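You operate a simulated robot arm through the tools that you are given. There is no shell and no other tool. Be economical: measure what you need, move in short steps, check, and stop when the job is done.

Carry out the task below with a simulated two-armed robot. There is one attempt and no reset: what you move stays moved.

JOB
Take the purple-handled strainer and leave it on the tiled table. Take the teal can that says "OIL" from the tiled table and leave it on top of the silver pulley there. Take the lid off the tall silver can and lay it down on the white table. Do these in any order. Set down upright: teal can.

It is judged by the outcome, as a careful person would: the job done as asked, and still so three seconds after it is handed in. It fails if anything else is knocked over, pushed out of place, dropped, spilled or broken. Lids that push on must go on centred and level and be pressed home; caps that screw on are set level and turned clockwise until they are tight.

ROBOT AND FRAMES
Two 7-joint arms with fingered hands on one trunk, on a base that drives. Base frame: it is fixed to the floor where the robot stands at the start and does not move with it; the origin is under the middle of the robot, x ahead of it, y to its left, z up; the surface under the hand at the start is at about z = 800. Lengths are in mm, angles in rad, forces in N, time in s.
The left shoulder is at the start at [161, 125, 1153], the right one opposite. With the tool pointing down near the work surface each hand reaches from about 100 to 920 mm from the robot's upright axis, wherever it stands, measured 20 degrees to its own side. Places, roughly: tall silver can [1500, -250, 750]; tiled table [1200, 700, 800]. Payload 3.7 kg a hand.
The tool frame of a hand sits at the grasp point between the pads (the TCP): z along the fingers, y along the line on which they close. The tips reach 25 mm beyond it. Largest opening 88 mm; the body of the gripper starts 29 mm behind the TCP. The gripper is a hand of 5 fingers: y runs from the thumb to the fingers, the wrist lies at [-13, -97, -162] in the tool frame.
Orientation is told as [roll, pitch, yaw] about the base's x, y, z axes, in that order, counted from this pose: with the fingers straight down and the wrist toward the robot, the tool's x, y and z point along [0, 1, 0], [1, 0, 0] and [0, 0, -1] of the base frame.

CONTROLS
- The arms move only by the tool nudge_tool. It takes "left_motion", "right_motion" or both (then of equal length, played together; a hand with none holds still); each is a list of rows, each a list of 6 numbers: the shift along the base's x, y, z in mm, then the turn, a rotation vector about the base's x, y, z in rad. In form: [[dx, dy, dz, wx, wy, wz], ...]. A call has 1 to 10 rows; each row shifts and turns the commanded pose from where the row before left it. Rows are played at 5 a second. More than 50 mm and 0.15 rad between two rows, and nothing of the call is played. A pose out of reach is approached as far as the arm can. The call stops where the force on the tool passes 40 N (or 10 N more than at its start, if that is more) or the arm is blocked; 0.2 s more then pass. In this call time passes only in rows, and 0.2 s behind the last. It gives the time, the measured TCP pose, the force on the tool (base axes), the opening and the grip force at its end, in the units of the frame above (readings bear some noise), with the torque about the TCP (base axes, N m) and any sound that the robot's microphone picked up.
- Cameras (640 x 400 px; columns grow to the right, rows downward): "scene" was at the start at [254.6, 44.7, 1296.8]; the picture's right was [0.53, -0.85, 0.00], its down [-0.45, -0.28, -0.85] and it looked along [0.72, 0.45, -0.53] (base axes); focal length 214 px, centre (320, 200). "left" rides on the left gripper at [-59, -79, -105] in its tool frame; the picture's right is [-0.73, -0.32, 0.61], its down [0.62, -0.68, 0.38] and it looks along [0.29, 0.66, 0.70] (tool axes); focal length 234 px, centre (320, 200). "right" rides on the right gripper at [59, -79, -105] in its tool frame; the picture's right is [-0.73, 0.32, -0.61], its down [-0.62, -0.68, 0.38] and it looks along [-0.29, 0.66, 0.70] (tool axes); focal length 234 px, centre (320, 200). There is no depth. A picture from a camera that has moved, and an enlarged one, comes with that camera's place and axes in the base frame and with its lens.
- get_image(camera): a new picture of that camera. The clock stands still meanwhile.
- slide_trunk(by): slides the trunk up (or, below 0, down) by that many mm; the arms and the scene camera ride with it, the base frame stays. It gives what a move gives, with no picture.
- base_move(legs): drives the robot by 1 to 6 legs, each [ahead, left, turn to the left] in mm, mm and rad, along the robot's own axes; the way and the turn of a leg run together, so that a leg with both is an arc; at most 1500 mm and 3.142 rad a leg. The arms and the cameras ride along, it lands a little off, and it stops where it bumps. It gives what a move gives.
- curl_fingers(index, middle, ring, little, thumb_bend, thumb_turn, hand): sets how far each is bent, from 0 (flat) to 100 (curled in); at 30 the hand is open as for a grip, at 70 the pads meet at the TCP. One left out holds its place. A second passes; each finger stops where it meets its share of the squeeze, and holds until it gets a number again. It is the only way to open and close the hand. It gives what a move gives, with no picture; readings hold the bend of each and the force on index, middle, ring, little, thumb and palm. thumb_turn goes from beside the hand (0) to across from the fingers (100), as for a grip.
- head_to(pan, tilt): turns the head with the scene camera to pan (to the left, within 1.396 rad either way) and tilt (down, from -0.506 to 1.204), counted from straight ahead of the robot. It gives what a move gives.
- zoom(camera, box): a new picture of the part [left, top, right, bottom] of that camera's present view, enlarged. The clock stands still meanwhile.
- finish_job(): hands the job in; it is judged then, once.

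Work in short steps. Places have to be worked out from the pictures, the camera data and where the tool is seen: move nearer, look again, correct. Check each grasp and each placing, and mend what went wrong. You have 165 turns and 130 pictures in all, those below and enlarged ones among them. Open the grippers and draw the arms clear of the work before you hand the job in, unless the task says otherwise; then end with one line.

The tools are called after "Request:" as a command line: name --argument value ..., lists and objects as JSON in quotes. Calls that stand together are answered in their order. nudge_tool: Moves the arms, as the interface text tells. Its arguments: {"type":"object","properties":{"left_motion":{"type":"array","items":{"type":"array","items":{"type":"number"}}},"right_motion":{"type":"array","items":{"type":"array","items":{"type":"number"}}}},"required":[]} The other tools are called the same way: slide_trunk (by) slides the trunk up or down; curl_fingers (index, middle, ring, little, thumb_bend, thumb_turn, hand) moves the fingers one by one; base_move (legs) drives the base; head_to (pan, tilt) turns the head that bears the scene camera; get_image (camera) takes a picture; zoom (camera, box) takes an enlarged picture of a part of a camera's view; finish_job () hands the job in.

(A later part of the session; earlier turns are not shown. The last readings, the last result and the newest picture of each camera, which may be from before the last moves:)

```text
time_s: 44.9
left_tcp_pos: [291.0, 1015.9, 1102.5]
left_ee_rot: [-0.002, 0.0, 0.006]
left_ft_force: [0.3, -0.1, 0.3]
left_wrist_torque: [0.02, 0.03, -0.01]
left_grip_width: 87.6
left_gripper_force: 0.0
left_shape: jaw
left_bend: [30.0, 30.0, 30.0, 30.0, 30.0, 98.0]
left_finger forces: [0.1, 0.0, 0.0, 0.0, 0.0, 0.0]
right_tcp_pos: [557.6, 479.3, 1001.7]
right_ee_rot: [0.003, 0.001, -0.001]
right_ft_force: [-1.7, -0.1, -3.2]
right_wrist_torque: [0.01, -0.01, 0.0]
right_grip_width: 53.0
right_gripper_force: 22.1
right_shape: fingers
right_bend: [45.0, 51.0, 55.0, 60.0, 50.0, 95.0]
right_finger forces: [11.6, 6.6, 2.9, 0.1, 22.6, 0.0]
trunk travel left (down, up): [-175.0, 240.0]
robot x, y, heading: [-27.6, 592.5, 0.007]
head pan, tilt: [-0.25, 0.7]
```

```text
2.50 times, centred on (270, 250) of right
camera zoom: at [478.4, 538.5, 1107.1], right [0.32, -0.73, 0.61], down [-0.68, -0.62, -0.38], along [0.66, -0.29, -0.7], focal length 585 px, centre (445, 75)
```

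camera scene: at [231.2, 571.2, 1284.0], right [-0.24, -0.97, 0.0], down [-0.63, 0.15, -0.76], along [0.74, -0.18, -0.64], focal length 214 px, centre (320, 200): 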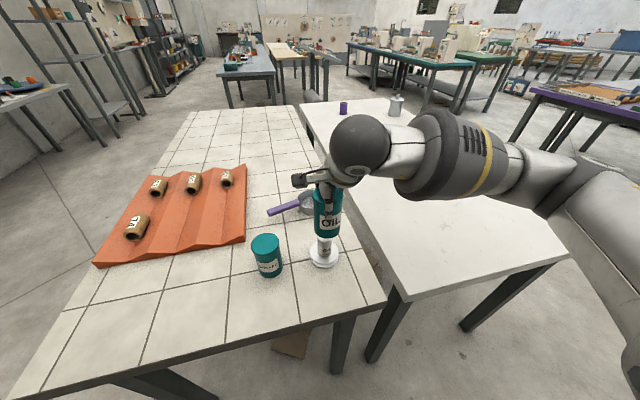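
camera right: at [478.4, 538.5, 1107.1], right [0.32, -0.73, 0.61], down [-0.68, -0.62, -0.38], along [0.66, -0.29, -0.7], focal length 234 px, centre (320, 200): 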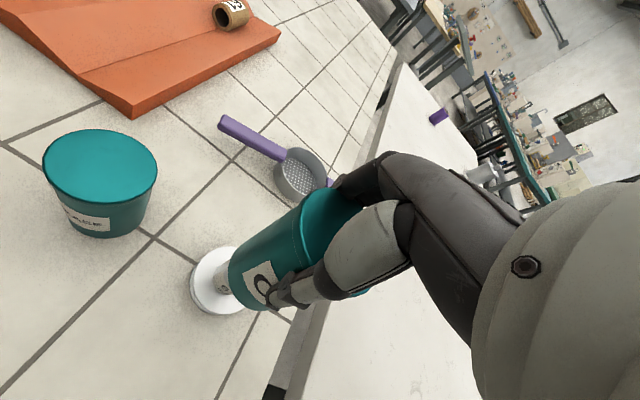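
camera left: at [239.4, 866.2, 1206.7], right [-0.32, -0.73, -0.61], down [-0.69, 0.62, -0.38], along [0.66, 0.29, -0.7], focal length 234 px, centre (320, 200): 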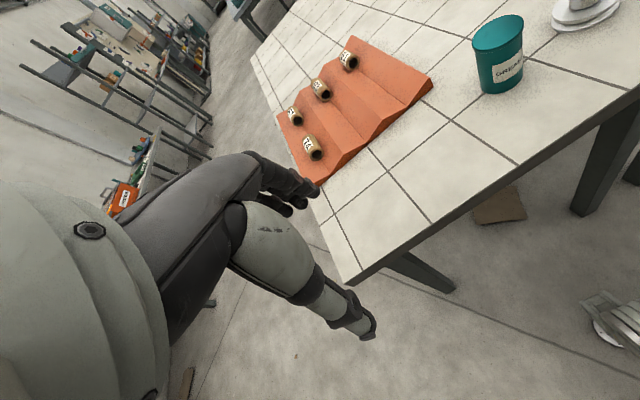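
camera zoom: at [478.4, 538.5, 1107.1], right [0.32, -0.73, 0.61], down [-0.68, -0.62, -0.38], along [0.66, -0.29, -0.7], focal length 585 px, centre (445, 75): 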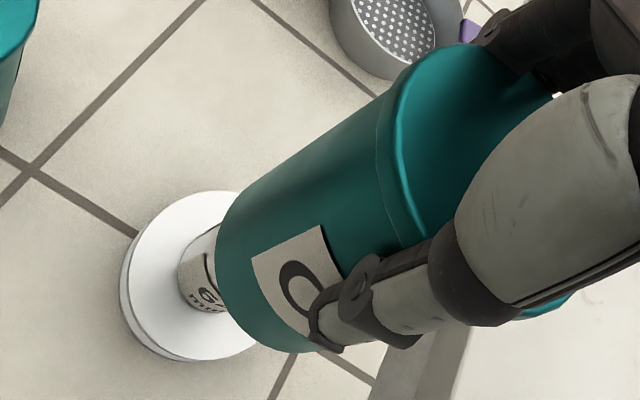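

The can hangs plumb; in y it is ~5 mm right of the hub axis, and x is uncertain. I shift it (+2, +5), and swing the left hand (with its camera) to view the pulley from the side.

Request:
nudge_tool --right_motion '[[2, 5, 0, 0, 0, 0]]'

Request:
nudge_tool --left_motion '[[12, -24, -6, 0, 0, -0.145], [12, -24, -6, 0, 0, -0.145], [12, -24, -6, 0, 0, -0.145], [12, -24, -6, 0, 0, -0.145], [12, -24, -6, 0, 0, -0.145], [12, -24, -6, 0, 0, -0.145], [12, -24, -6, 0, 0, -0.145], [12, -24, -6, 0, 0, -0.145], [12, -24, -6, 0, 0, -0.145], [12, -24, -6, 0, 0, -0.145]]'

Request:
get_image --camera "left"

```text
time_s: 45.3
left_tcp_pos: [289.6, 1016.1, 1102.3]
left_ee_rot: [-0.001, 0.0, 0.007]
left_ft_force: [0.1, -0.3, 0.0]
left_wrist_torque: [-0.01, 0.02, 0.0]
left_grip_width: 88.1
left_gripper_force: 0.1
left_shape: jaw
left_bend: [30.0, 30.0, 30.0, 30.0, 30.0, 98.0]
left_finger forces: [0.0, 0.0, 0.1, 0.0, 0.1, 0.0]
right_tcp_pos: [559.0, 484.4, 1001.4]
right_ee_rot: [-0.001, 0.001, 0.0]
right_ft_force: [-0.4, -0.6, -2.9]
right_wrist_torque: [-0.01, -0.01, 0.0]
right_grip_width: 52.9
right_gripper_force: 22.1
right_shape: fingers
right_bend: [45.0, 51.0, 55.0, 60.0, 50.0, 95.0]
right_finger forces: [11.6, 6.6, 3.0, 0.1, 22.5, 0.0]
trunk travel left (down, up): [-175.0, 240.0]
robot x, y, heading: [-31.0, 592.0, 0.007]
head pan, tilt: [-0.25, 0.7]
```

```text
time_s: 47.5
left_tcp_pos: [413.7, 779.6, 1041.7]
left_ee_rot: [-0.003, 0.0, -1.445]
left_ft_force: [0.1, -0.3, -0.5]
left_wrist_torque: [0.01, -0.01, 0.01]
left_grip_width: 88.0
left_gripper_force: 0.1
left_shape: jaw
left_bend: [30.0, 30.0, 30.0, 30.0, 30.0, 98.0]
left_finger forces: [0.0, 0.0, 0.0, 0.0, 0.0, 0.0]
left hand out of reach, approached as far as the arm can: row 3
right_tcp_pos: [560.5, 483.3, 1001.1]
right_ee_rot: [0.001, 0.005, 0.001]
right_ft_force: [-0.5, 0.3, -2.3]
right_wrist_torque: [0.01, 0.0, 0.02]
right_grip_width: 52.8
right_gripper_force: 22.3
right_shape: fingers
right_bend: [45.0, 51.0, 55.0, 60.0, 50.0, 95.0]
right_finger forces: [11.5, 6.5, 3.1, 0.0, 22.4, 0.0]
trunk travel left (down, up): [-175.0, 240.0]
robot x, y, heading: [-31.2, 589.4, 0.011]
head pan, tilt: [-0.25, 0.7]
```

```text
69 pictures are left
camera left: at [345.5, 849.2, 1145.7], right [-0.76, 0.23, -0.6], down [0.53, 0.75, -0.39], along [0.37, -0.62, -0.7], focal length 234 px, centre (320, 200)
```

left: 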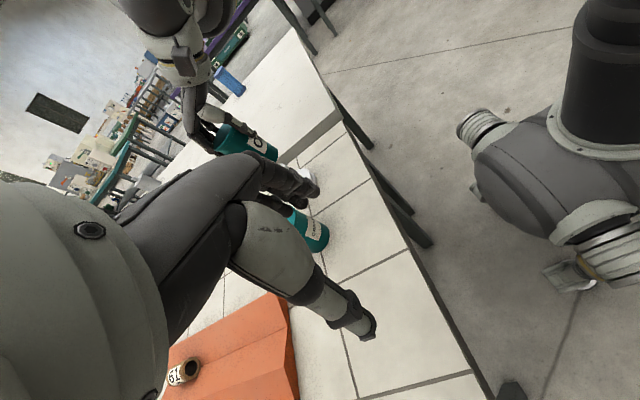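

The left fingers hide the pulley; I shift the left hand by (+66, −18, +54) so it comes clear in the picture.

Request:
nudge_tool --left_motion '[[22, -6, 18, 0, 0, 0], [22, -6, 18, 0, 0, 0], [22, -6, 18, 0, 0, 0]]'

Request:
zoom --camera "left" --box '[200, 60, 400, 260]'

```text
time_s: 48.3
left_tcp_pos: [478.5, 758.1, 1096.9]
left_ee_rot: [-0.001, 0.0, -1.445]
left_ft_force: [0.0, -0.7, -0.5]
left_wrist_torque: [0.0, -0.01, -0.03]
left_grip_width: 87.7
left_gripper_force: 0.0
left_shape: jaw
left_bend: [30.0, 30.0, 30.0, 30.0, 30.0, 98.0]
left_finger forces: [0.0, 0.1, 0.0, 0.1, 0.0, 0.0]
right_tcp_pos: [559.2, 484.5, 1001.6]
right_ee_rot: [0.003, 0.003, -0.001]
right_ft_force: [1.5, 0.2, -3.8]
right_wrist_torque: [0.01, -0.02, -0.04]
right_grip_width: 53.3
right_gripper_force: 21.7
right_shape: fingers
right_bend: [45.0, 51.0, 55.0, 60.0, 50.0, 95.0]
right_finger forces: [11.5, 6.5, 3.1, 0.1, 22.4, 0.0]
trunk travel left (down, up): [-175.0, 240.0]
robot x, y, heading: [-33.8, 593.6, 0.004]
head pan, tilt: [-0.25, 0.7]
```

```text
2.00 times, centred on (300, 160) of left
camera zoom: at [409.9, 829.1, 1200.8], right [-0.76, 0.23, -0.61], down [0.53, 0.75, -0.38], along [0.37, -0.62, -0.7], focal length 468 px, centre (360, 280)
```

zoom: 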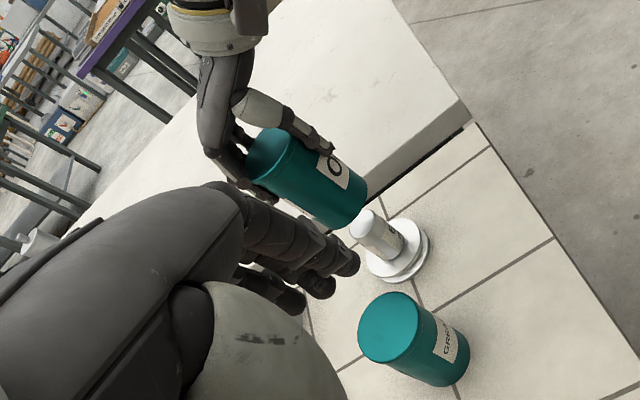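

Now both are visible from the side. I zoom tighter.

Request:
zoom --camera "left" --box '[315, 115, 425, 205]'

Request:
zoom --camera "scene" --box '[290, 190, 370, 270]'

```text
4.44 times, centred on (370, 160) of left
camera zoom: at [409.9, 829.1, 1200.8], right [-0.76, 0.23, -0.61], down [0.53, 0.75, -0.38], along [0.37, -0.62, -0.7], focal length 1041 px, centre (98, 378)
```

zoom: 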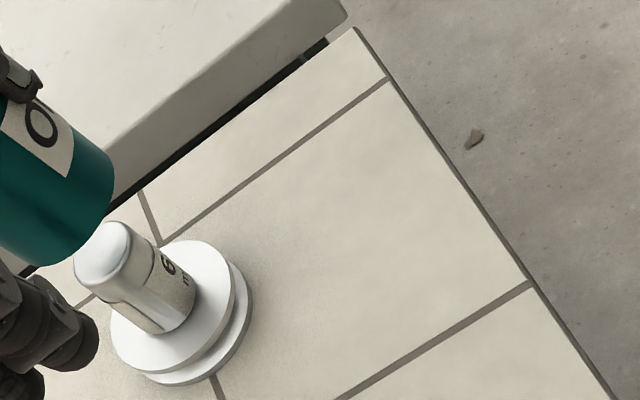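

```text
5.00 times, centred on (330, 230) of scene
camera zoom: at [231.5, 570.7, 1283.9], right [-0.24, -0.97, 0.0], down [-0.63, 0.16, -0.76], along [0.74, -0.18, -0.64], focal length 1072 px, centre (270, 50)
```

zoom: 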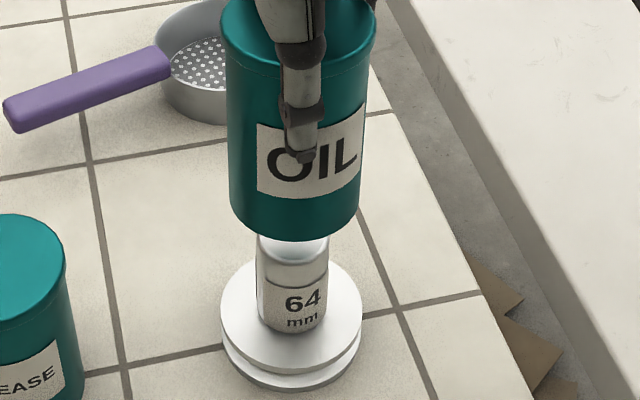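

In y the can is now aligned within ~1 mm; the side view suggests it must still go ~4 mm in +x. I take one zoom that holds both can base and hub to measure it.

Request:
zoom --camera "left" --box '[305, 115, 395, 205]'

```text
4.44 times, centred on (350, 160) of left
camera zoom: at [409.9, 829.1, 1200.8], right [-0.76, 0.23, -0.61], down [0.53, 0.75, -0.38], along [0.37, -0.62, -0.7], focal length 1041 px, centre (187, 378)
```

zoom: 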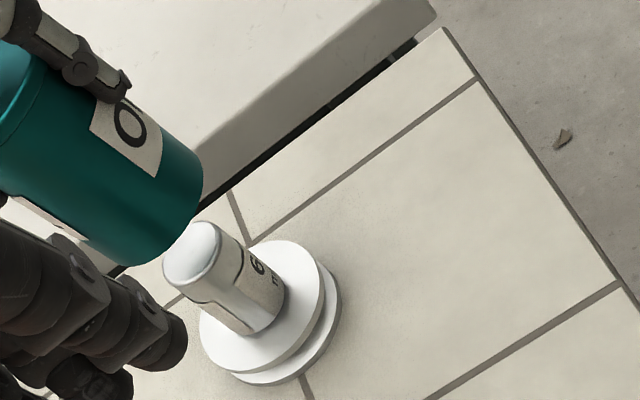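

Measured: the can must go about +6 mm in x, −1 in y. I correct and lower by 18 mm, then check again.

Request:
nudge_tool --right_motion '[[6, -1, 0, 0, 0, 0], [0, 0, -9, 0, 0, 0], [0, 0, -9, 0, 0, 0]]'

Request:
zoom --camera "left" --box '[305, 115, 395, 205]'

Request:
zoom --camera "scene" --box '[290, 190, 370, 270]'

```text
time_s: 49.1
left_tcp_pos: [477.3, 759.2, 1096.1]
left_ee_rot: [0.0, -0.001, -1.444]
left_ft_force: [-0.7, -1.0, -0.3]
left_wrist_torque: [-0.01, 0.01, 0.0]
left_grip_width: 87.6
left_gripper_force: 0.1
left_shape: jaw
left_bend: [30.0, 30.0, 30.0, 30.0, 30.0, 98.0]
left_finger forces: [0.0, 0.0, 0.1, 0.0, 0.0, 0.0]
right_tcp_pos: [564.4, 482.9, 984.4]
right_ee_rot: [0.002, 0.003, 0.001]
right_ft_force: [0.0, 0.6, -2.5]
right_wrist_torque: [0.0, 0.01, 0.0]
right_grip_width: 53.0
right_gripper_force: 21.6
right_shape: fingers
right_bend: [45.0, 51.0, 55.0, 60.0, 50.0, 95.0]
right_finger forces: [11.5, 6.4, 3.1, 0.0, 22.2, 0.0]
trunk travel left (down, up): [-175.0, 240.0]
robot x, y, heading: [-27.9, 593.5, 0.006]
head pan, tilt: [-0.25, 0.7]
```

```text
4.44 times, centred on (350, 160) of left
camera zoom: at [409.3, 829.6, 1200.9], right [-0.76, 0.23, -0.61], down [0.53, 0.75, -0.38], along [0.37, -0.61, -0.7], focal length 1041 px, centre (187, 378)
```

zoom: 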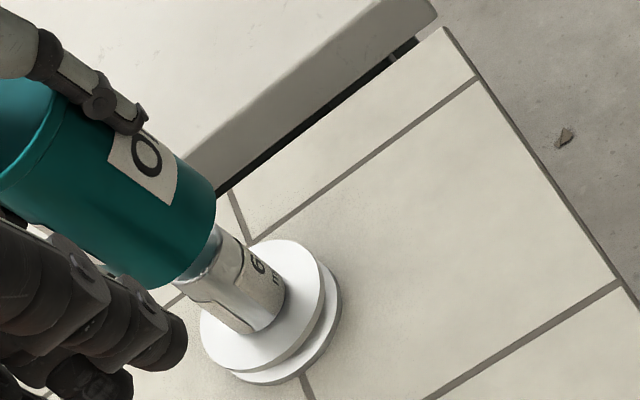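

```text
5.00 times, centred on (330, 230) of scene
camera zoom: at [231.0, 571.1, 1284.0], right [-0.24, -0.97, 0.0], down [-0.63, 0.15, -0.76], along [0.74, -0.18, -0.64], focal length 1072 px, centre (270, 50)
```

zoom: 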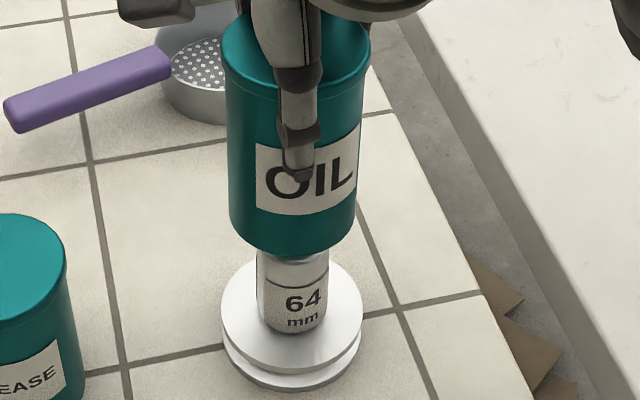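

Request:
zoom --camera "left" --box '[315, 135, 365, 185]'

```text
8.00 times, centred on (340, 160) of left
camera zoom: at [409.3, 829.6, 1200.9], right [-0.76, 0.23, -0.61], down [0.53, 0.75, -0.38], along [0.37, -0.61, -0.7], focal length 1873 px, centre (160, 520)
```

zoom: 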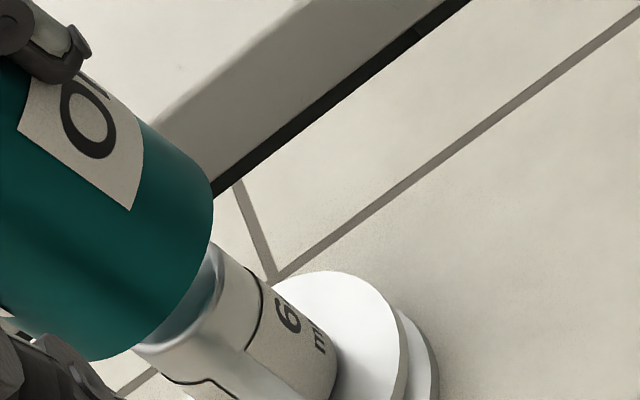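

Alignment is now within ~1.5 mm. I nudge +1 mm in x and lower in 3 mm steps until it rests on the hub.

Request:
nudge_tool --right_motion '[[1, 0, -3, 0, 0, 0], [0, 0, -3, 0, 0, 0], [0, 0, -2, 0, 0, 0]]'

Request:
zoom --camera "scene" --box '[290, 190, 370, 270]'

```text
time_s: 49.9
left_tcp_pos: [477.9, 757.7, 1097.6]
left_ee_rot: [0.001, -0.001, -1.444]
left_ft_force: [1.2, -0.6, 0.6]
left_wrist_torque: [0.04, 0.02, -0.01]
left_grip_width: 87.9
left_gripper_force: 0.1
left_shape: jaw
left_bend: [30.0, 30.0, 30.0, 30.0, 30.0, 98.0]
left_finger forces: [0.0, 0.0, 0.0, 0.0, 0.0, 0.0]
right_tcp_pos: [564.1, 483.5, 975.5]
right_ee_rot: [0.002, 0.001, -0.001]
right_ft_force: [0.1, 0.2, -1.9]
right_wrist_torque: [0.03, -0.01, 0.03]
right_grip_width: 53.2
right_gripper_force: 21.6
right_shape: fingers
right_bend: [45.0, 51.0, 55.0, 60.0, 50.0, 95.0]
right_finger forces: [11.4, 6.5, 3.1, 0.0, 22.2, 0.0]
trunk travel left (down, up): [-175.0, 240.0]
robot x, y, heading: [-27.3, 589.4, 0.003]
head pan, tilt: [-0.25, 0.7]
```

```text
5.00 times, centred on (330, 230) of scene
camera zoom: at [230.9, 571.2, 1284.0], right [-0.24, -0.97, 0.0], down [-0.63, 0.15, -0.76], along [0.74, -0.18, -0.64], focal length 1072 px, centre (270, 50)
```

zoom: 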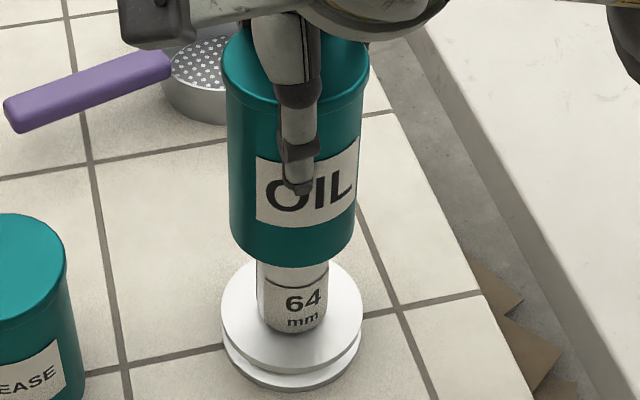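

Request:
nudge_tool --right_motion '[[0, 0, -2, 0, 0, 0], [0, 0, -2, 0, 0, 0]]'

Request:
nudge_tool --right_motion '[[0, 0, -1.5, 0, 0, 0], [0, 0, -1.5, 0, 0, 0]]'

Request:
zoom --camera "left" --box '[305, 115, 395, 205]'

```text
time_s: 50.5
left_tcp_pos: [478.1, 760.0, 1097.2]
left_ee_rot: [0.0, 0.001, -1.443]
left_ft_force: [0.9, 0.2, -0.4]
left_wrist_torque: [0.0, -0.03, -0.01]
left_grip_width: 88.0
left_gripper_force: 0.1
left_shape: jaw
left_bend: [30.0, 30.0, 30.0, 30.0, 30.0, 98.0]
left_finger forces: [0.1, 0.0, 0.0, 0.1, 0.0, 0.0]
right_tcp_pos: [565.3, 484.4, 971.0]
right_ee_rot: [0.0, 0.003, 0.001]
right_ft_force: [0.1, 0.9, -2.1]
right_wrist_torque: [0.02, 0.01, 0.02]
right_grip_width: 52.8
right_gripper_force: 21.6
right_shape: fingers
right_bend: [45.0, 51.0, 55.0, 60.0, 50.0, 95.0]
right_finger forces: [11.3, 6.5, 3.1, 0.0, 22.3, 0.0]
trunk travel left (down, up): [-175.0, 240.0]
robot x, y, heading: [-29.8, 590.8, 0.012]
head pan, tilt: [-0.25, 0.7]
```

```text
time_s: 51.1
left_tcp_pos: [477.1, 759.1, 1097.1]
left_ee_rot: [0.0, 0.0, -1.444]
left_ft_force: [0.7, -0.9, -0.8]
left_wrist_torque: [0.04, -0.02, 0.0]
left_grip_width: 87.6
left_gripper_force: 0.1
left_shape: jaw
left_bend: [30.0, 30.0, 30.0, 30.0, 30.0, 98.0]
left_finger forces: [0.0, 0.0, 0.0, 0.1, 0.0, 0.0]
right_tcp_pos: [564.6, 483.4, 968.8]
right_ee_rot: [0.001, 0.001, 0.001]
right_ft_force: [-0.3, -0.6, -2.4]
right_wrist_torque: [0.03, 0.01, 0.0]
right_grip_width: 52.8
right_gripper_force: 22.2
right_shape: fingers
right_bend: [45.0, 51.0, 55.0, 60.0, 50.0, 95.0]
right_finger forces: [11.3, 6.5, 3.1, 0.0, 22.3, 0.0]
trunk travel left (down, up): [-175.0, 240.0]
robot x, y, heading: [-28.1, 592.8, 0.007]
head pan, tilt: [-0.25, 0.7]
```

```text
4.44 times, centred on (350, 160) of left
camera zoom: at [409.2, 829.7, 1201.0], right [-0.76, 0.23, -0.61], down [0.53, 0.75, -0.38], along [0.37, -0.61, -0.7], focal length 1041 px, centre (187, 378)
```

zoom: 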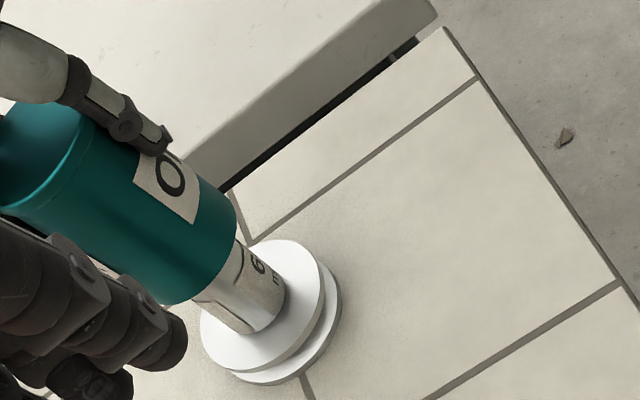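

Still no contact; continuing down 1.5 mm at a time.

Request:
nudge_tool --right_motion '[[0, 0, -1.5, 0, 0, 0], [0, 0, -1.5, 0, 0, 0]]'

Request:
nudge_tool --right_motion '[[0, 0, -1.5, 0, 0, 0], [0, 0, -1.5, 0, 0, 0]]'

Request:
zoom --camera "scene" --box '[290, 190, 370, 270]'

```text
time_s: 51.7
left_tcp_pos: [477.9, 759.6, 1097.3]
left_ee_rot: [0.001, 0.002, -1.443]
left_ft_force: [0.2, -0.6, -0.6]
left_wrist_torque: [0.02, 0.01, 0.02]
left_grip_width: 87.8
left_gripper_force: 0.1
left_shape: jaw
left_bend: [30.0, 30.0, 30.0, 30.0, 30.0, 98.0]
left_finger forces: [0.1, 0.1, 0.0, 0.1, 0.0, 0.0]
right_tcp_pos: [566.7, 483.4, 965.1]
right_ee_rot: [0.001, 0.001, 0.0]
right_ft_force: [0.0, 0.0, -0.7]
right_wrist_torque: [-0.02, -0.01, 0.03]
right_grip_width: 53.0
right_gripper_force: 22.1
right_shape: fingers
right_bend: [45.0, 51.0, 55.0, 60.0, 50.0, 95.0]
right_finger forces: [11.4, 6.5, 3.0, 0.0, 22.4, 0.0]
trunk travel left (down, up): [-175.0, 240.0]
robot x, y, heading: [-31.4, 593.8, 0.009]
head pan, tilt: [-0.25, 0.7]
```

```text
time_s: 52.3
left_tcp_pos: [476.8, 760.0, 1098.2]
left_ee_rot: [0.002, -0.001, -1.444]
left_ft_force: [-0.7, 0.5, 0.0]
left_wrist_torque: [0.0, 0.06, 0.03]
left_grip_width: 87.8
left_gripper_force: 0.1
left_shape: jaw
left_bend: [30.0, 30.0, 30.0, 30.0, 30.0, 98.0]
left_finger forces: [0.0, 0.1, 0.1, 0.0, 0.0, 0.1]
right_tcp_pos: [565.6, 483.8, 966.0]
right_ee_rot: [0.001, -0.003, 0.0]
right_ft_force: [0.8, 0.3, 6.5]
right_wrist_torque: [-0.05, -0.1, 0.02]
right_grip_width: 53.1
right_gripper_force: 22.8
right_shape: fingers
right_bend: [45.0, 51.0, 55.0, 60.0, 50.0, 95.0]
right_finger forces: [12.2, 6.7, 3.4, 0.0, 23.5, 0.0]
trunk travel left (down, up): [-175.0, 240.0]
robot x, y, heading: [-25.9, 594.2, 0.003]
head pan, tilt: [-0.25, 0.7]
```

```text
5.00 times, centred on (330, 230) of scene
camera zoom: at [229.8, 571.4, 1284.5], right [-0.24, -0.97, 0.0], down [-0.62, 0.15, -0.77], along [0.74, -0.18, -0.64], focal length 1072 px, centre (270, 50)
```

zoom: 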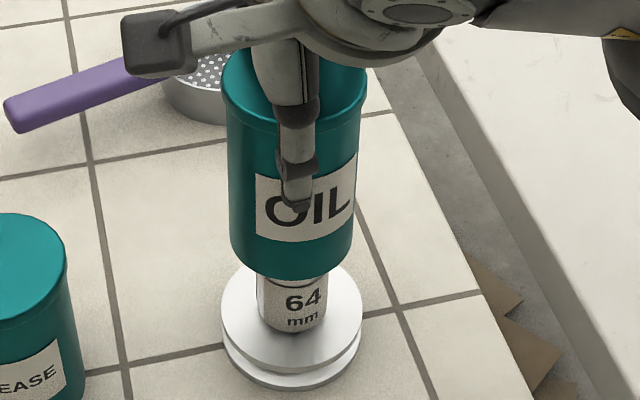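

It rests on the hub (force +6.5 N). I relieve 1 mm and loosen the grip evenly in a small step.

Request:
nudge_tool --right_motion '[[0, 0, 1, 0, 0, 0]]'

Request:
curl_fingers --hand "right" --index 40 --middle 45 --ring 48 --little 50 --thumb_bend 45

Request:
zoom --camera "scene" --box '[290, 190, 370, 270]'

Request:
zoom --camera "left" --box '[305, 115, 395, 205]'

```text
time_s: 52.7
left_tcp_pos: [477.8, 759.4, 1097.3]
left_ee_rot: [-0.001, 0.001, -1.441]
left_ft_force: [0.8, -0.6, -0.3]
left_wrist_torque: [0.01, 0.0, -0.02]
left_grip_width: 87.7
left_gripper_force: 0.1
left_shape: jaw
left_bend: [30.0, 30.0, 30.0, 30.0, 30.0, 98.0]
left_finger forces: [0.0, 0.0, 0.1, 0.0, 0.0, 0.0]
right_tcp_pos: [565.6, 483.6, 965.5]
right_ee_rot: [0.003, 0.0, 0.001]
right_ft_force: [0.8, -0.1, 6.7]
right_wrist_torque: [0.0, -0.15, 0.06]
right_grip_width: 53.2
right_gripper_force: 23.5
right_shape: fingers
right_bend: [45.0, 51.0, 55.0, 60.0, 50.0, 95.0]
right_finger forces: [12.4, 7.1, 3.5, 0.1, 23.4, 0.0]
trunk travel left (down, up): [-175.0, 240.0]
robot x, y, heading: [-30.7, 596.1, 0.007]
head pan, tilt: [-0.25, 0.7]
```

```text
time_s: 53.7
left_tcp_pos: [476.0, 759.2, 1097.1]
left_ee_rot: [0.0, 0.001, -1.443]
left_ft_force: [0.0, 0.1, 0.0]
left_wrist_torque: [-0.06, 0.02, 0.01]
left_grip_width: 87.8
left_gripper_force: 0.2
left_shape: jaw
left_bend: [30.0, 30.0, 30.0, 30.0, 30.0, 98.0]
left_finger forces: [0.1, 0.0, 0.0, 0.0, 0.1, 0.1]
right_tcp_pos: [565.1, 483.9, 964.1]
right_ee_rot: [0.001, 0.001, 0.0]
right_ft_force: [-0.4, 1.0, 4.2]
right_wrist_torque: [-0.02, -0.06, 0.01]
right_grip_width: 64.0
right_gripper_force: 4.8
right_shape: fingers
right_bend: [38.0, 45.0, 48.0, 50.0, 44.0, 97.0]
right_finger forces: [3.5, 0.3, 0.0, 0.0, 4.8, 0.1]
trunk travel left (down, up): [-175.0, 240.0]
robot x, y, heading: [-30.3, 591.4, 0.005]
head pan, tilt: [-0.25, 0.7]
```

```text
5.00 times, centred on (330, 230) of scene
camera zoom: at [230.3, 571.3, 1284.2], right [-0.24, -0.97, 0.0], down [-0.62, 0.15, -0.77], along [0.74, -0.18, -0.64], focal length 1072 px, centre (270, 50)
```

zoom: 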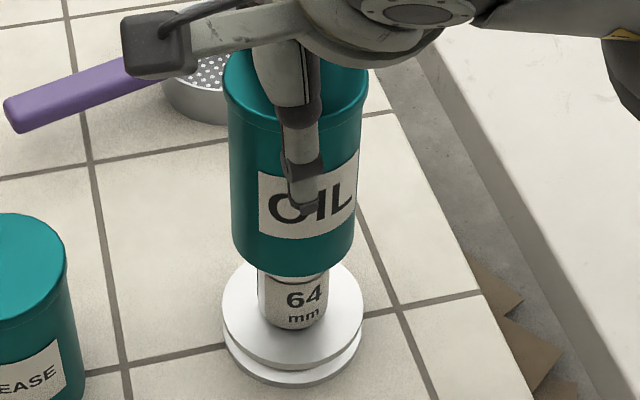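

```text
4.44 times, centred on (350, 160) of left
camera zoom: at [408.6, 829.9, 1201.2], right [-0.76, 0.23, -0.61], down [0.53, 0.75, -0.38], along [0.37, -0.62, -0.7], focal length 1041 px, centre (187, 378)
```

zoom: 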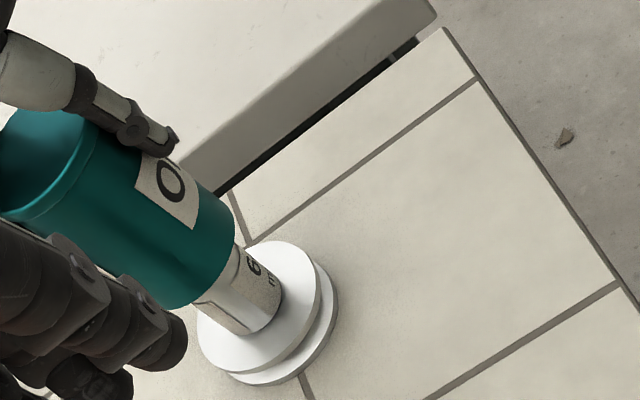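

Grip force fell to 5 N and the can stays put. I open a bit more.

Request:
curl_fingers --hand "right" --index 35 --middle 40 --ring 42 --little 42 --thumb_bend 40

Request:
zoom --camera "scene" --box '[290, 190, 370, 270]'

Request:
zoom --camera "left" --box '[305, 115, 395, 205]'

```text
time_s: 54.7
left_tcp_pos: [476.4, 759.1, 1096.6]
left_ee_rot: [0.0, 0.001, -1.445]
left_ft_force: [0.3, 0.3, 0.0]
left_wrist_torque: [-0.03, -0.02, 0.04]
left_grip_width: 87.8
left_gripper_force: 0.0
left_shape: jaw
left_bend: [30.0, 30.0, 30.0, 30.0, 30.0, 98.0]
left_finger forces: [0.1, 0.0, 0.0, 0.0, 0.1, 0.0]
right_tcp_pos: [565.2, 483.6, 964.7]
right_ee_rot: [0.001, 0.002, 0.0]
right_ft_force: [-0.6, 0.1, 1.1]
right_wrist_torque: [0.02, 0.0, -0.01]
right_grip_width: 70.5
right_gripper_force: 1.7
right_shape: fingers
right_bend: [35.0, 40.0, 42.0, 42.0, 40.0, 97.0]
right_finger forces: [0.8, 0.0, 0.0, 0.0, 1.6, 0.0]
trunk travel left (down, up): [-175.0, 240.0]
robot x, y, heading: [-29.2, 593.8, 0.004]
head pan, tilt: [-0.25, 0.7]
```

```text
5.00 times, centred on (330, 230) of scene
camera zoom: at [230.5, 571.3, 1284.2], right [-0.24, -0.97, 0.0], down [-0.63, 0.15, -0.77], along [0.74, -0.18, -0.64], focal length 1072 px, centre (270, 50)
```

zoom: 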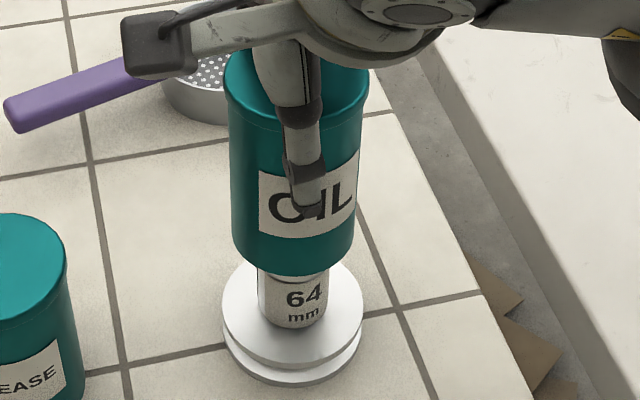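

```text
4.44 times, centred on (350, 160) of left
camera zoom: at [408.8, 829.8, 1201.1], right [-0.76, 0.23, -0.61], down [0.53, 0.75, -0.38], along [0.37, -0.61, -0.7], focal length 1041 px, centre (187, 378)
```

zoom: 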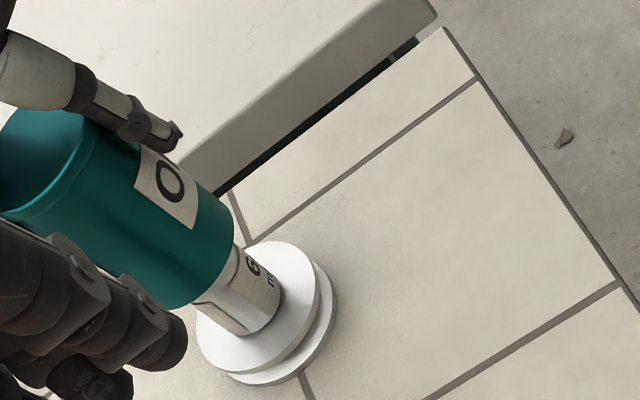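

The can stands on the hub by itself, nearly free. I open fully.

Request:
curl_fingers --hand "right" --index 24 --middle 24 --ring 24 --little 24 --thumb_bend 26

Request:
get_image --camera "right"

Request:
zoom --camera "left" --box '[240, 80, 400, 200]'

```text
time_s: 55.7
left_tcp_pos: [477.5, 759.8, 1096.9]
left_ee_rot: [0.001, 0.001, -1.442]
left_ft_force: [-0.8, 0.1, -0.8]
left_wrist_torque: [0.0, 0.0, 0.0]
left_grip_width: 87.8
left_gripper_force: 0.1
left_shape: jaw
left_bend: [30.0, 30.0, 30.0, 30.0, 30.0, 98.0]
left_finger forces: [0.0, 0.1, 0.0, 0.1, 0.0, 0.0]
right_tcp_pos: [565.0, 483.9, 964.2]
right_ee_rot: [-0.001, 0.004, 0.0]
right_ft_force: [-0.6, -0.9, -0.2]
right_wrist_torque: [0.02, -0.01, 0.0]
right_grip_width: 94.7
right_gripper_force: 0.0
right_shape: fingers
right_bend: [24.0, 24.0, 24.0, 24.0, 26.0, 97.0]
right_finger forces: [0.0, 0.1, 0.0, 0.0, 0.0, 0.0]
trunk travel left (down, up): [-175.0, 240.0]
robot x, y, heading: [-26.6, 590.7, 0.007]
head pan, tilt: [-0.25, 0.7]
```

```text
54 pictures are left
camera right: at [486.3, 542.1, 1069.5], right [0.32, -0.73, 0.61], down [-0.68, -0.62, -0.38], along [0.66, -0.29, -0.7], focal length 234 px, centre (320, 200)
```

right: 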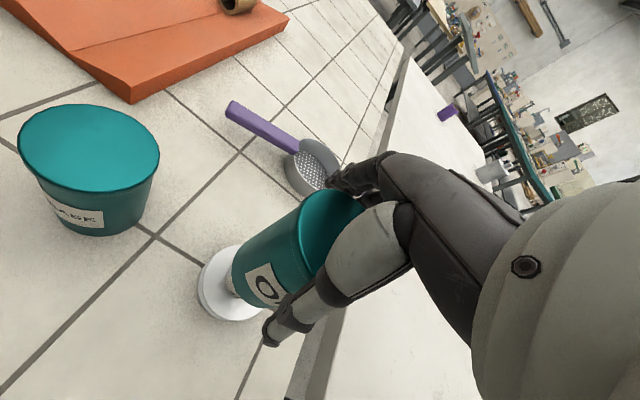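

```text
3.33 times, centred on (320, 140) of left
camera zoom: at [409.0, 829.7, 1201.1], right [-0.76, 0.23, -0.61], down [0.53, 0.75, -0.38], along [0.37, -0.61, -0.7], focal length 781 px, centre (320, 400)
```

zoom: 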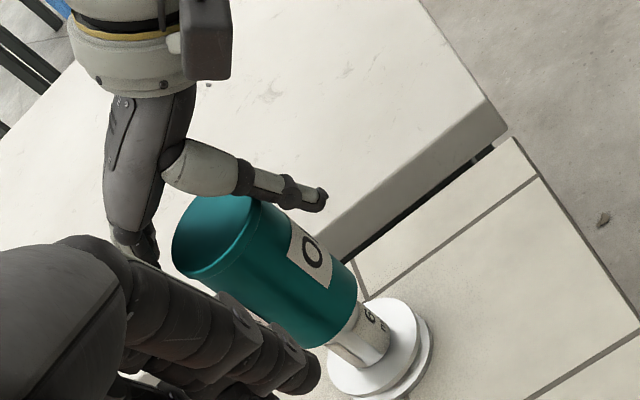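

Released and standing. I lift the right hand straight up slowly, and the left hand away.

Request:
nudge_tool --right_motion '[[0, 0, 6, 0, 0, 0], [0, 0, 10, 0, 0, 0], [0, 0, 15, 0, 0, 0], [0, 0, 20, 0, 0, 0], [0, 0, 30, 0, 0, 0], [0, 0, 35, 0, 0, 0], [0, 0, 35, 0, 0, 0]]'

Request:
get_image --camera "scene"

```text
time_s: 57.3
left_tcp_pos: [477.6, 759.1, 1098.1]
left_ee_rot: [0.0, -0.002, -1.444]
left_ft_force: [0.5, -0.3, -0.7]
left_wrist_torque: [-0.02, 0.0, 0.01]
left_grip_width: 87.8
left_gripper_force: 0.1
left_shape: jaw
left_bend: [30.0, 30.0, 30.0, 30.0, 30.0, 98.0]
left_finger forces: [0.0, 0.0, 0.0, 0.0, 0.0, 0.0]
right_tcp_pos: [563.8, 483.7, 1114.8]
right_ee_rot: [0.0, 0.0, 0.0]
right_ft_force: [0.7, 0.0, 0.5]
right_wrist_torque: [0.06, 0.01, 0.01]
right_grip_width: 94.3
right_gripper_force: 0.0
right_shape: fingers
right_bend: [24.0, 24.0, 24.0, 24.0, 26.0, 97.0]
right_finger forces: [0.0, 0.0, 0.0, 0.0, 0.0, 0.0]
trunk travel left (down, up): [-175.0, 240.0]
robot x, y, heading: [-27.1, 589.3, 0.007]
head pan, tilt: [-0.25, 0.7]
```

```text
52 pictures are left
camera scene: at [230.2, 571.4, 1284.3], right [-0.24, -0.97, 0.0], down [-0.62, 0.15, -0.77], along [0.74, -0.18, -0.64], focal length 214 px, centre (320, 200)
```

scene: 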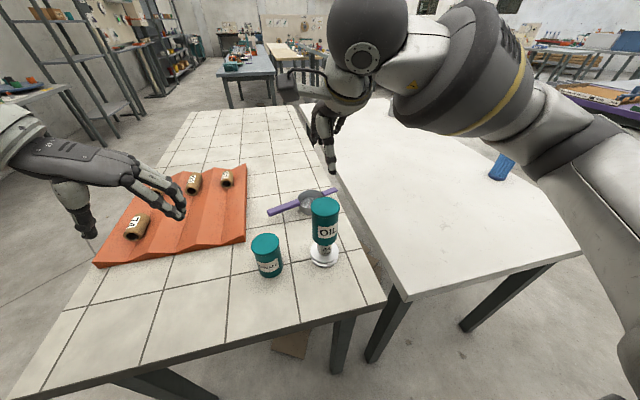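

The OIL can stands upright, centred on the pulley. Two parts done. I tuck the left arm back and then drive around the right side of the white table.

Request:
nudge_tool --left_motion '[[-15, 0, 2, 0, 0, 0.145], [-15, 0, 2, 0, 0, 0.145], [-15, 0, 2, 0, 0, 0.145], [-15, 0, 2, 0, 0, 0.145], [-15, 0, 2, 0, 0, 0.145], [-15, 0, 2, 0, 0, 0.145], [-15, 0, 2, 0, 0, 0.145], [-15, 0, 2, 0, 0, 0.145], [-15, 0, 2, 0, 0, 0.145], [-15, 0, 2, 0, 0, 0.145]]'

Request:
base_move --legs '[[-150, 0, 0], [0, -1490, 0]]'

Request:
head_to --pan 0.1 --tilt 0.4

Request:
get_image --camera "scene"

```text
time_s: 59.5
left_tcp_pos: [402.3, 769.7, 1177.4]
left_ee_rot: [0.0, 0.001, 0.008]
left_ft_force: [-0.4, -0.7, 0.5]
left_wrist_torque: [-0.01, 0.02, 0.0]
left_grip_width: 87.8
left_gripper_force: 0.0
left_shape: jaw
left_bend: [30.0, 30.0, 30.0, 30.0, 30.0, 98.0]
left_finger forces: [0.1, 0.0, 0.0, 0.0, 0.0, 0.0]
left hand out of reach, approached as far as the arm can: row 5, 6, 7, 8, 9, 10
right_tcp_pos: [562.7, 483.9, 1115.5]
right_ee_rot: [0.002, 0.002, 0.0]
right_ft_force: [0.2, -0.6, 0.0]
right_wrist_torque: [-0.03, -0.03, 0.01]
right_grip_width: 94.8
right_gripper_force: 0.0
right_shape: fingers
right_bend: [24.0, 24.0, 24.0, 24.0, 26.0, 97.0]
right_finger forces: [0.0, 0.0, 0.1, 0.1, 0.1, 0.0]
trunk travel left (down, up): [-175.0, 240.0]
robot x, y, heading: [-32.7, 593.8, 0.004]
head pan, tilt: [-0.25, 0.7]
```

```text
time_s: 73.9
left_tcp_pos: [256.8, -744.3, 1177.6]
left_ee_rot: [0.0, 0.001, -0.008]
left_ft_force: [0.1, 0.2, 0.3]
left_wrist_torque: [-0.02, 0.0, -0.01]
left_grip_width: 87.9
left_gripper_force: 0.0
left_shape: jaw
left_bend: [30.0, 30.0, 30.0, 30.0, 30.0, 98.0]
left_finger forces: [0.1, 0.0, 0.1, 0.0, 0.1, 0.0]
right_tcp_pos: [413.8, -1034.5, 1113.8]
right_ee_rot: [0.0, 0.003, -0.014]
right_ft_force: [0.6, -0.3, 0.9]
right_wrist_torque: [-0.01, 0.02, 0.01]
right_grip_width: 94.6
right_gripper_force: 0.1
right_shape: fingers
right_bend: [24.0, 24.0, 24.0, 24.0, 26.0, 97.0]
right_finger forces: [0.1, 0.0, 0.0, 0.0, 0.0, 0.0]
trunk travel left (down, up): [-175.0, 240.0]
robot x, y, heading: [-179.8, -918.7, -0.005]
head pan, tilt: [-0.25, 0.7]
```

```text
time_s: 74.7
left_tcp_pos: [257.0, -744.7, 1175.9]
left_ee_rot: [0.0, 0.0, -0.009]
left_ft_force: [-0.3, -0.3, -0.3]
left_wrist_torque: [0.0, 0.0, 0.0]
left_grip_width: 87.9
left_gripper_force: 0.1
left_shape: jaw
left_bend: [30.0, 30.0, 30.0, 30.0, 30.0, 98.0]
left_finger forces: [0.1, 0.0, 0.0, 0.0, 0.1, 0.0]
right_tcp_pos: [415.8, -1033.8, 1113.6]
right_ee_rot: [0.001, 0.002, -0.014]
right_ft_force: [-0.1, -0.5, 0.4]
right_wrist_torque: [-0.03, 0.01, 0.01]
right_grip_width: 94.4
right_gripper_force: 0.0
right_shape: fingers
right_bend: [24.0, 24.0, 24.0, 24.0, 26.0, 97.0]
right_finger forces: [0.0, 0.0, 0.0, 0.1, 0.0, 0.0]
trunk travel left (down, up): [-175.0, 240.0]
robot x, y, heading: [-182.5, -918.2, -0.015]
head pan, tilt: [0.099, 0.4]
```

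```text
51 pictures are left
camera scene: at [91.9, -911.8, 1310.9], right [0.09, -1.0, 0.0], down [-0.39, -0.04, -0.92], along [0.92, 0.08, -0.39], focal length 214 px, centre (320, 200)
```

scene: 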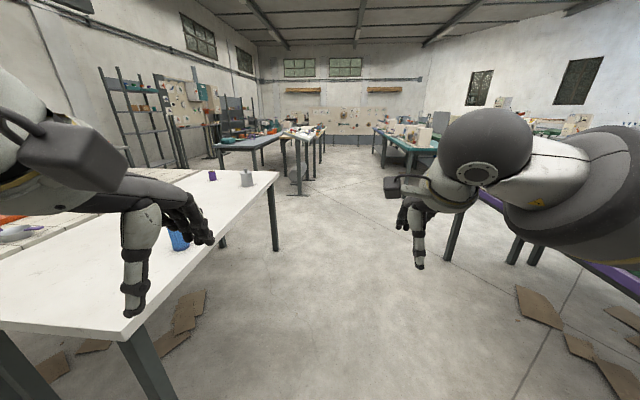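

The corridor on the right is clear. I drive ahead to x ≈ 1450 and turn left to face the white table's far end.

Request:
base_move --legs '[[1400, 0, 0.015], [230, -30, 0], [0, 0, 1.571]]'

Request:
head_to --pan 0.15 --tilt 0.6

Request:
get_image --camera "scene"

Request:
get_image --camera "right"

```text
time_s: 86.8
left_tcp_pos: [1269.5, -514.2, 1178.2]
left_ee_rot: [0.0, 0.004, 1.581]
left_ft_force: [0.0, 0.0, 0.5]
left_wrist_torque: [0.02, 0.0, 0.01]
left_grip_width: 87.9
left_gripper_force: 0.1
left_shape: jaw
left_bend: [30.0, 30.0, 30.0, 30.0, 30.0, 98.0]
left_finger forces: [0.0, 0.0, 0.1, 0.0, 0.0, 0.0]
right_tcp_pos: [1556.4, -352.7, 1114.0]
right_ee_rot: [-0.001, 0.002, 1.575]
right_ft_force: [0.2, 0.1, 0.5]
right_wrist_torque: [-0.01, 0.03, 0.0]
right_grip_width: 94.5
right_gripper_force: 0.0
right_shape: fingers
right_bend: [24.0, 24.0, 24.0, 24.0, 26.0, 97.0]
right_finger forces: [0.1, 0.0, 0.0, 0.0, 0.0, 0.0]
trunk travel left (down, up): [-175.0, 240.0]
robot x, y, heading: [1449.8, -947.0, 1.581]
head pan, tilt: [0.099, 0.4]
```

```text
time_s: 87.6
left_tcp_pos: [1269.6, -514.3, 1177.5]
left_ee_rot: [0.001, 0.002, 1.582]
left_ft_force: [-0.7, -0.2, -0.5]
left_wrist_torque: [0.02, 0.0, 0.01]
left_grip_width: 88.0
left_gripper_force: 0.0
left_shape: jaw
left_bend: [30.0, 30.0, 30.0, 30.0, 30.0, 98.0]
left_finger forces: [0.0, 0.0, 0.1, 0.0, 0.0, 0.1]
right_tcp_pos: [1556.4, -352.2, 1112.7]
right_ee_rot: [0.0, 0.002, 1.574]
right_ft_force: [0.1, -1.1, -0.1]
right_wrist_torque: [0.0, 0.03, 0.02]
right_grip_width: 94.7
right_gripper_force: 0.0
right_shape: fingers
right_bend: [24.0, 24.0, 24.0, 24.0, 26.0, 97.0]
right_finger forces: [0.0, 0.0, 0.0, 0.1, 0.0, 0.1]
trunk travel left (down, up): [-175.0, 240.0]
robot x, y, heading: [1441.6, -945.8, 1.58]
head pan, tilt: [0.15, 0.6]
```

```text
50 pictures are left
camera scene: at [1433.3, -684.4, 1292.8], right [0.99, 0.16, 0.0], down [0.09, -0.56, -0.83], along [-0.13, 0.81, -0.56], focal length 214 px, centre (320, 200)
```

scene: 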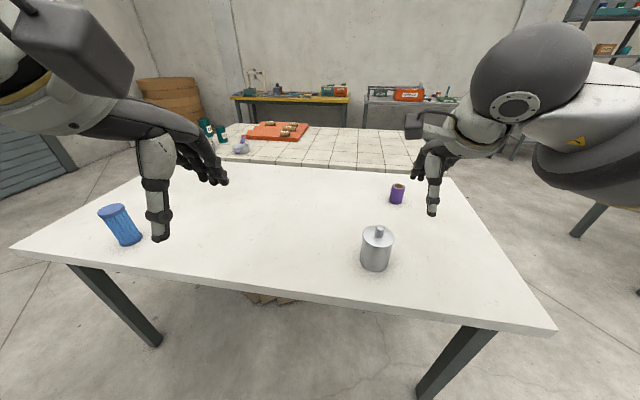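

```text
49 pictures are left
camera right: at [1497.9, -431.4, 1219.5], right [0.73, 0.33, 0.61], down [0.63, -0.68, -0.38], along [0.29, 0.66, -0.7], focal length 234 px, centre (320, 200)
```

right: 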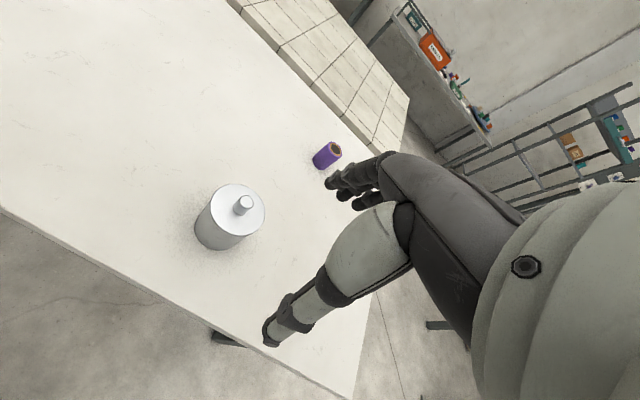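

The silver can with a knobbed lid stands in reach. I zoom in on it from both cameras.

Request:
zoom --camera "scene" --box '[335, 205, 425, 280]'

Request:
zoom --camera "right" --box '[175, 160, 295, 260]'

```text
5.33 times, centred on (380, 242) of scene
camera zoom: at [1433.3, -684.4, 1292.8], right [0.99, 0.16, 0.0], down [0.09, -0.56, -0.83], along [-0.13, 0.81, -0.56], focal length 1144 px, centre (0, -27)
```

zoom: 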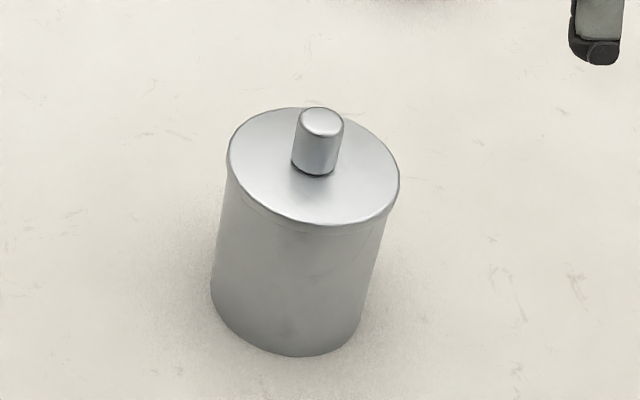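

```text
4.00 times, centred on (235, 210) of right
camera zoom: at [1497.9, -431.4, 1219.5], right [0.73, 0.33, 0.61], down [0.63, -0.68, -0.38], along [0.29, 0.66, -0.7], focal length 937 px, centre (660, 160)
```

zoom: 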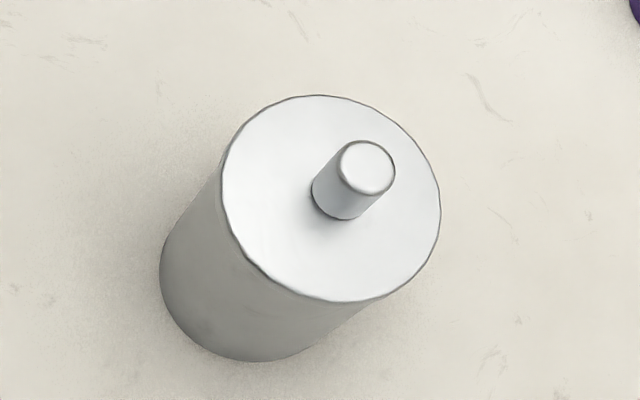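

The can stands at about [1519, −257]; the lid top is near z ≈ 902 with a 24 mm knob up to ≈ 927. I bring the right hand above the knob.

Request:
nudge_tool --right_motion '[[-12, 32, -35, 0, 0, 0], [-12, 32, -35, 0, 0, 0], [-13, 31, -35, 0, 0, 0]]'

Request:
get_image --camera "right"

Request:
zoom --camera "scene" --box '[320, 150, 460, 280]'

```text
time_s: 88.4
left_tcp_pos: [1269.4, -513.7, 1176.0]
left_ee_rot: [-0.001, 0.002, 1.58]
left_ft_force: [-0.5, -0.7, 0.2]
left_wrist_torque: [0.0, 0.01, 0.03]
left_grip_width: 87.8
left_gripper_force: 0.1
left_shape: jaw
left_bend: [30.0, 30.0, 30.0, 30.0, 30.0, 98.0]
left_finger forces: [0.0, 0.0, 0.0, 0.0, 0.1, 0.1]
right_tcp_pos: [1519.3, -255.4, 1004.4]
right_ee_rot: [0.0, 0.003, 1.573]
right_ft_force: [0.3, -0.5, 1.0]
right_wrist_torque: [-0.04, -0.01, -0.02]
right_grip_width: 94.8
right_gripper_force: 0.1
right_shape: fingers
right_bend: [24.0, 24.0, 24.0, 24.0, 26.0, 97.0]
right_finger forces: [0.0, 0.0, 0.1, 0.0, 0.0, 0.1]
trunk travel left (down, up): [-175.0, 240.0]
robot x, y, heading: [1452.2, -944.5, 1.588]
head pan, tilt: [0.15, 0.6]
```

```text
46 pictures are left
camera right: at [1460.6, -334.8, 1110.0], right [0.73, 0.33, 0.61], down [0.63, -0.68, -0.38], along [0.29, 0.66, -0.7], focal length 234 px, centre (320, 200)
```

right: 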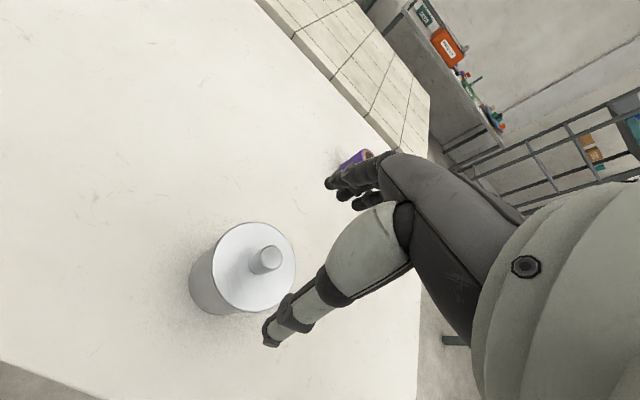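

```text
3.08 times, centred on (390, 215) of scene
camera zoom: at [1432.8, -683.2, 1292.3], right [0.99, 0.16, 0.0], down [0.09, -0.56, -0.82], along [-0.13, 0.81, -0.57], focal length 660 px, centre (105, 154)
```

zoom: 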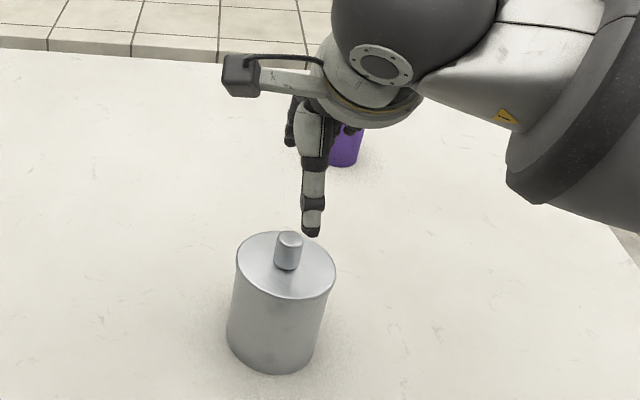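

The knob's axis is at about [1517.5, −254.5]. I set the fingers to 30 and lower to z ≈ 945 for another look.

Request:
nudge_tool --right_motion '[[-2, 1, -30, 0, 0, 0], [0, 0, -28, 0, 0, 0]]'

Request:
zoom --camera "right" --box '[200, 150, 420, 350]'

Request:
zoom --camera "scene" --box '[330, 170, 430, 270]'

```text
time_s: 89.0
left_tcp_pos: [1270.7, -514.5, 1176.6]
left_ee_rot: [-0.002, 0.001, 1.581]
left_ft_force: [0.4, -0.1, -0.1]
left_wrist_torque: [0.0, -0.01, 0.03]
left_grip_width: 87.7
left_gripper_force: 0.0
left_shape: jaw
left_bend: [30.0, 30.0, 30.0, 30.0, 30.0, 98.0]
left_finger forces: [0.0, 0.0, 0.0, 0.0, 0.0, 0.1]
right_tcp_pos: [1517.6, -255.0, 948.8]
right_ee_rot: [0.002, 0.002, 1.574]
right_ft_force: [0.2, -0.4, -0.4]
right_wrist_torque: [0.04, 0.0, -0.03]
right_grip_width: 94.6
right_gripper_force: 0.0
right_shape: fingers
right_bend: [24.0, 24.0, 24.0, 24.0, 26.0, 97.0]
right_finger forces: [0.0, 0.0, 0.0, 0.0, 0.0, 0.0]
trunk travel left (down, up): [-175.0, 240.0]
robot x, y, heading: [1447.9, -946.3, 1.58]
head pan, tilt: [0.15, 0.6]
```

```text
2.00 times, centred on (310, 250) of right
camera zoom: at [1458.6, -334.4, 1054.8], right [0.73, 0.33, 0.61], down [0.63, -0.68, -0.38], along [0.29, 0.66, -0.7], focal length 468 px, centre (340, 100)
```

zoom: 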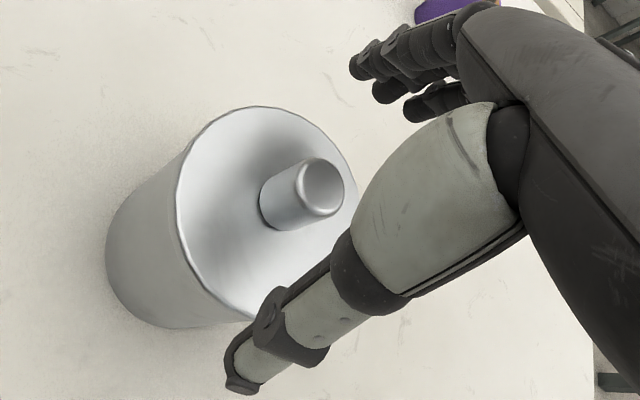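

```text
4.00 times, centred on (380, 220) of scene
camera zoom: at [1433.5, -684.3, 1292.7], right [0.99, 0.16, 0.0], down [0.09, -0.56, -0.83], along [-0.13, 0.81, -0.56], focal length 858 px, centre (80, 120)
```

zoom: 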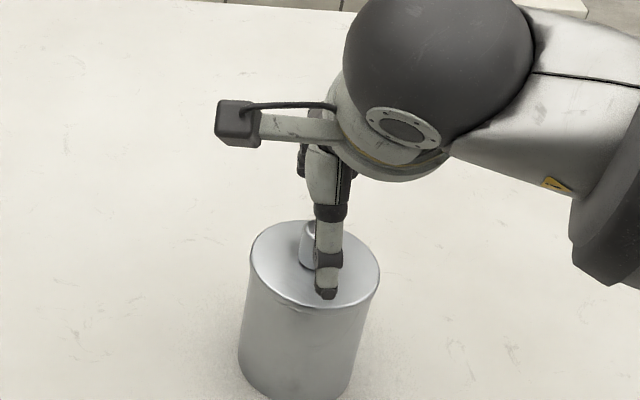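

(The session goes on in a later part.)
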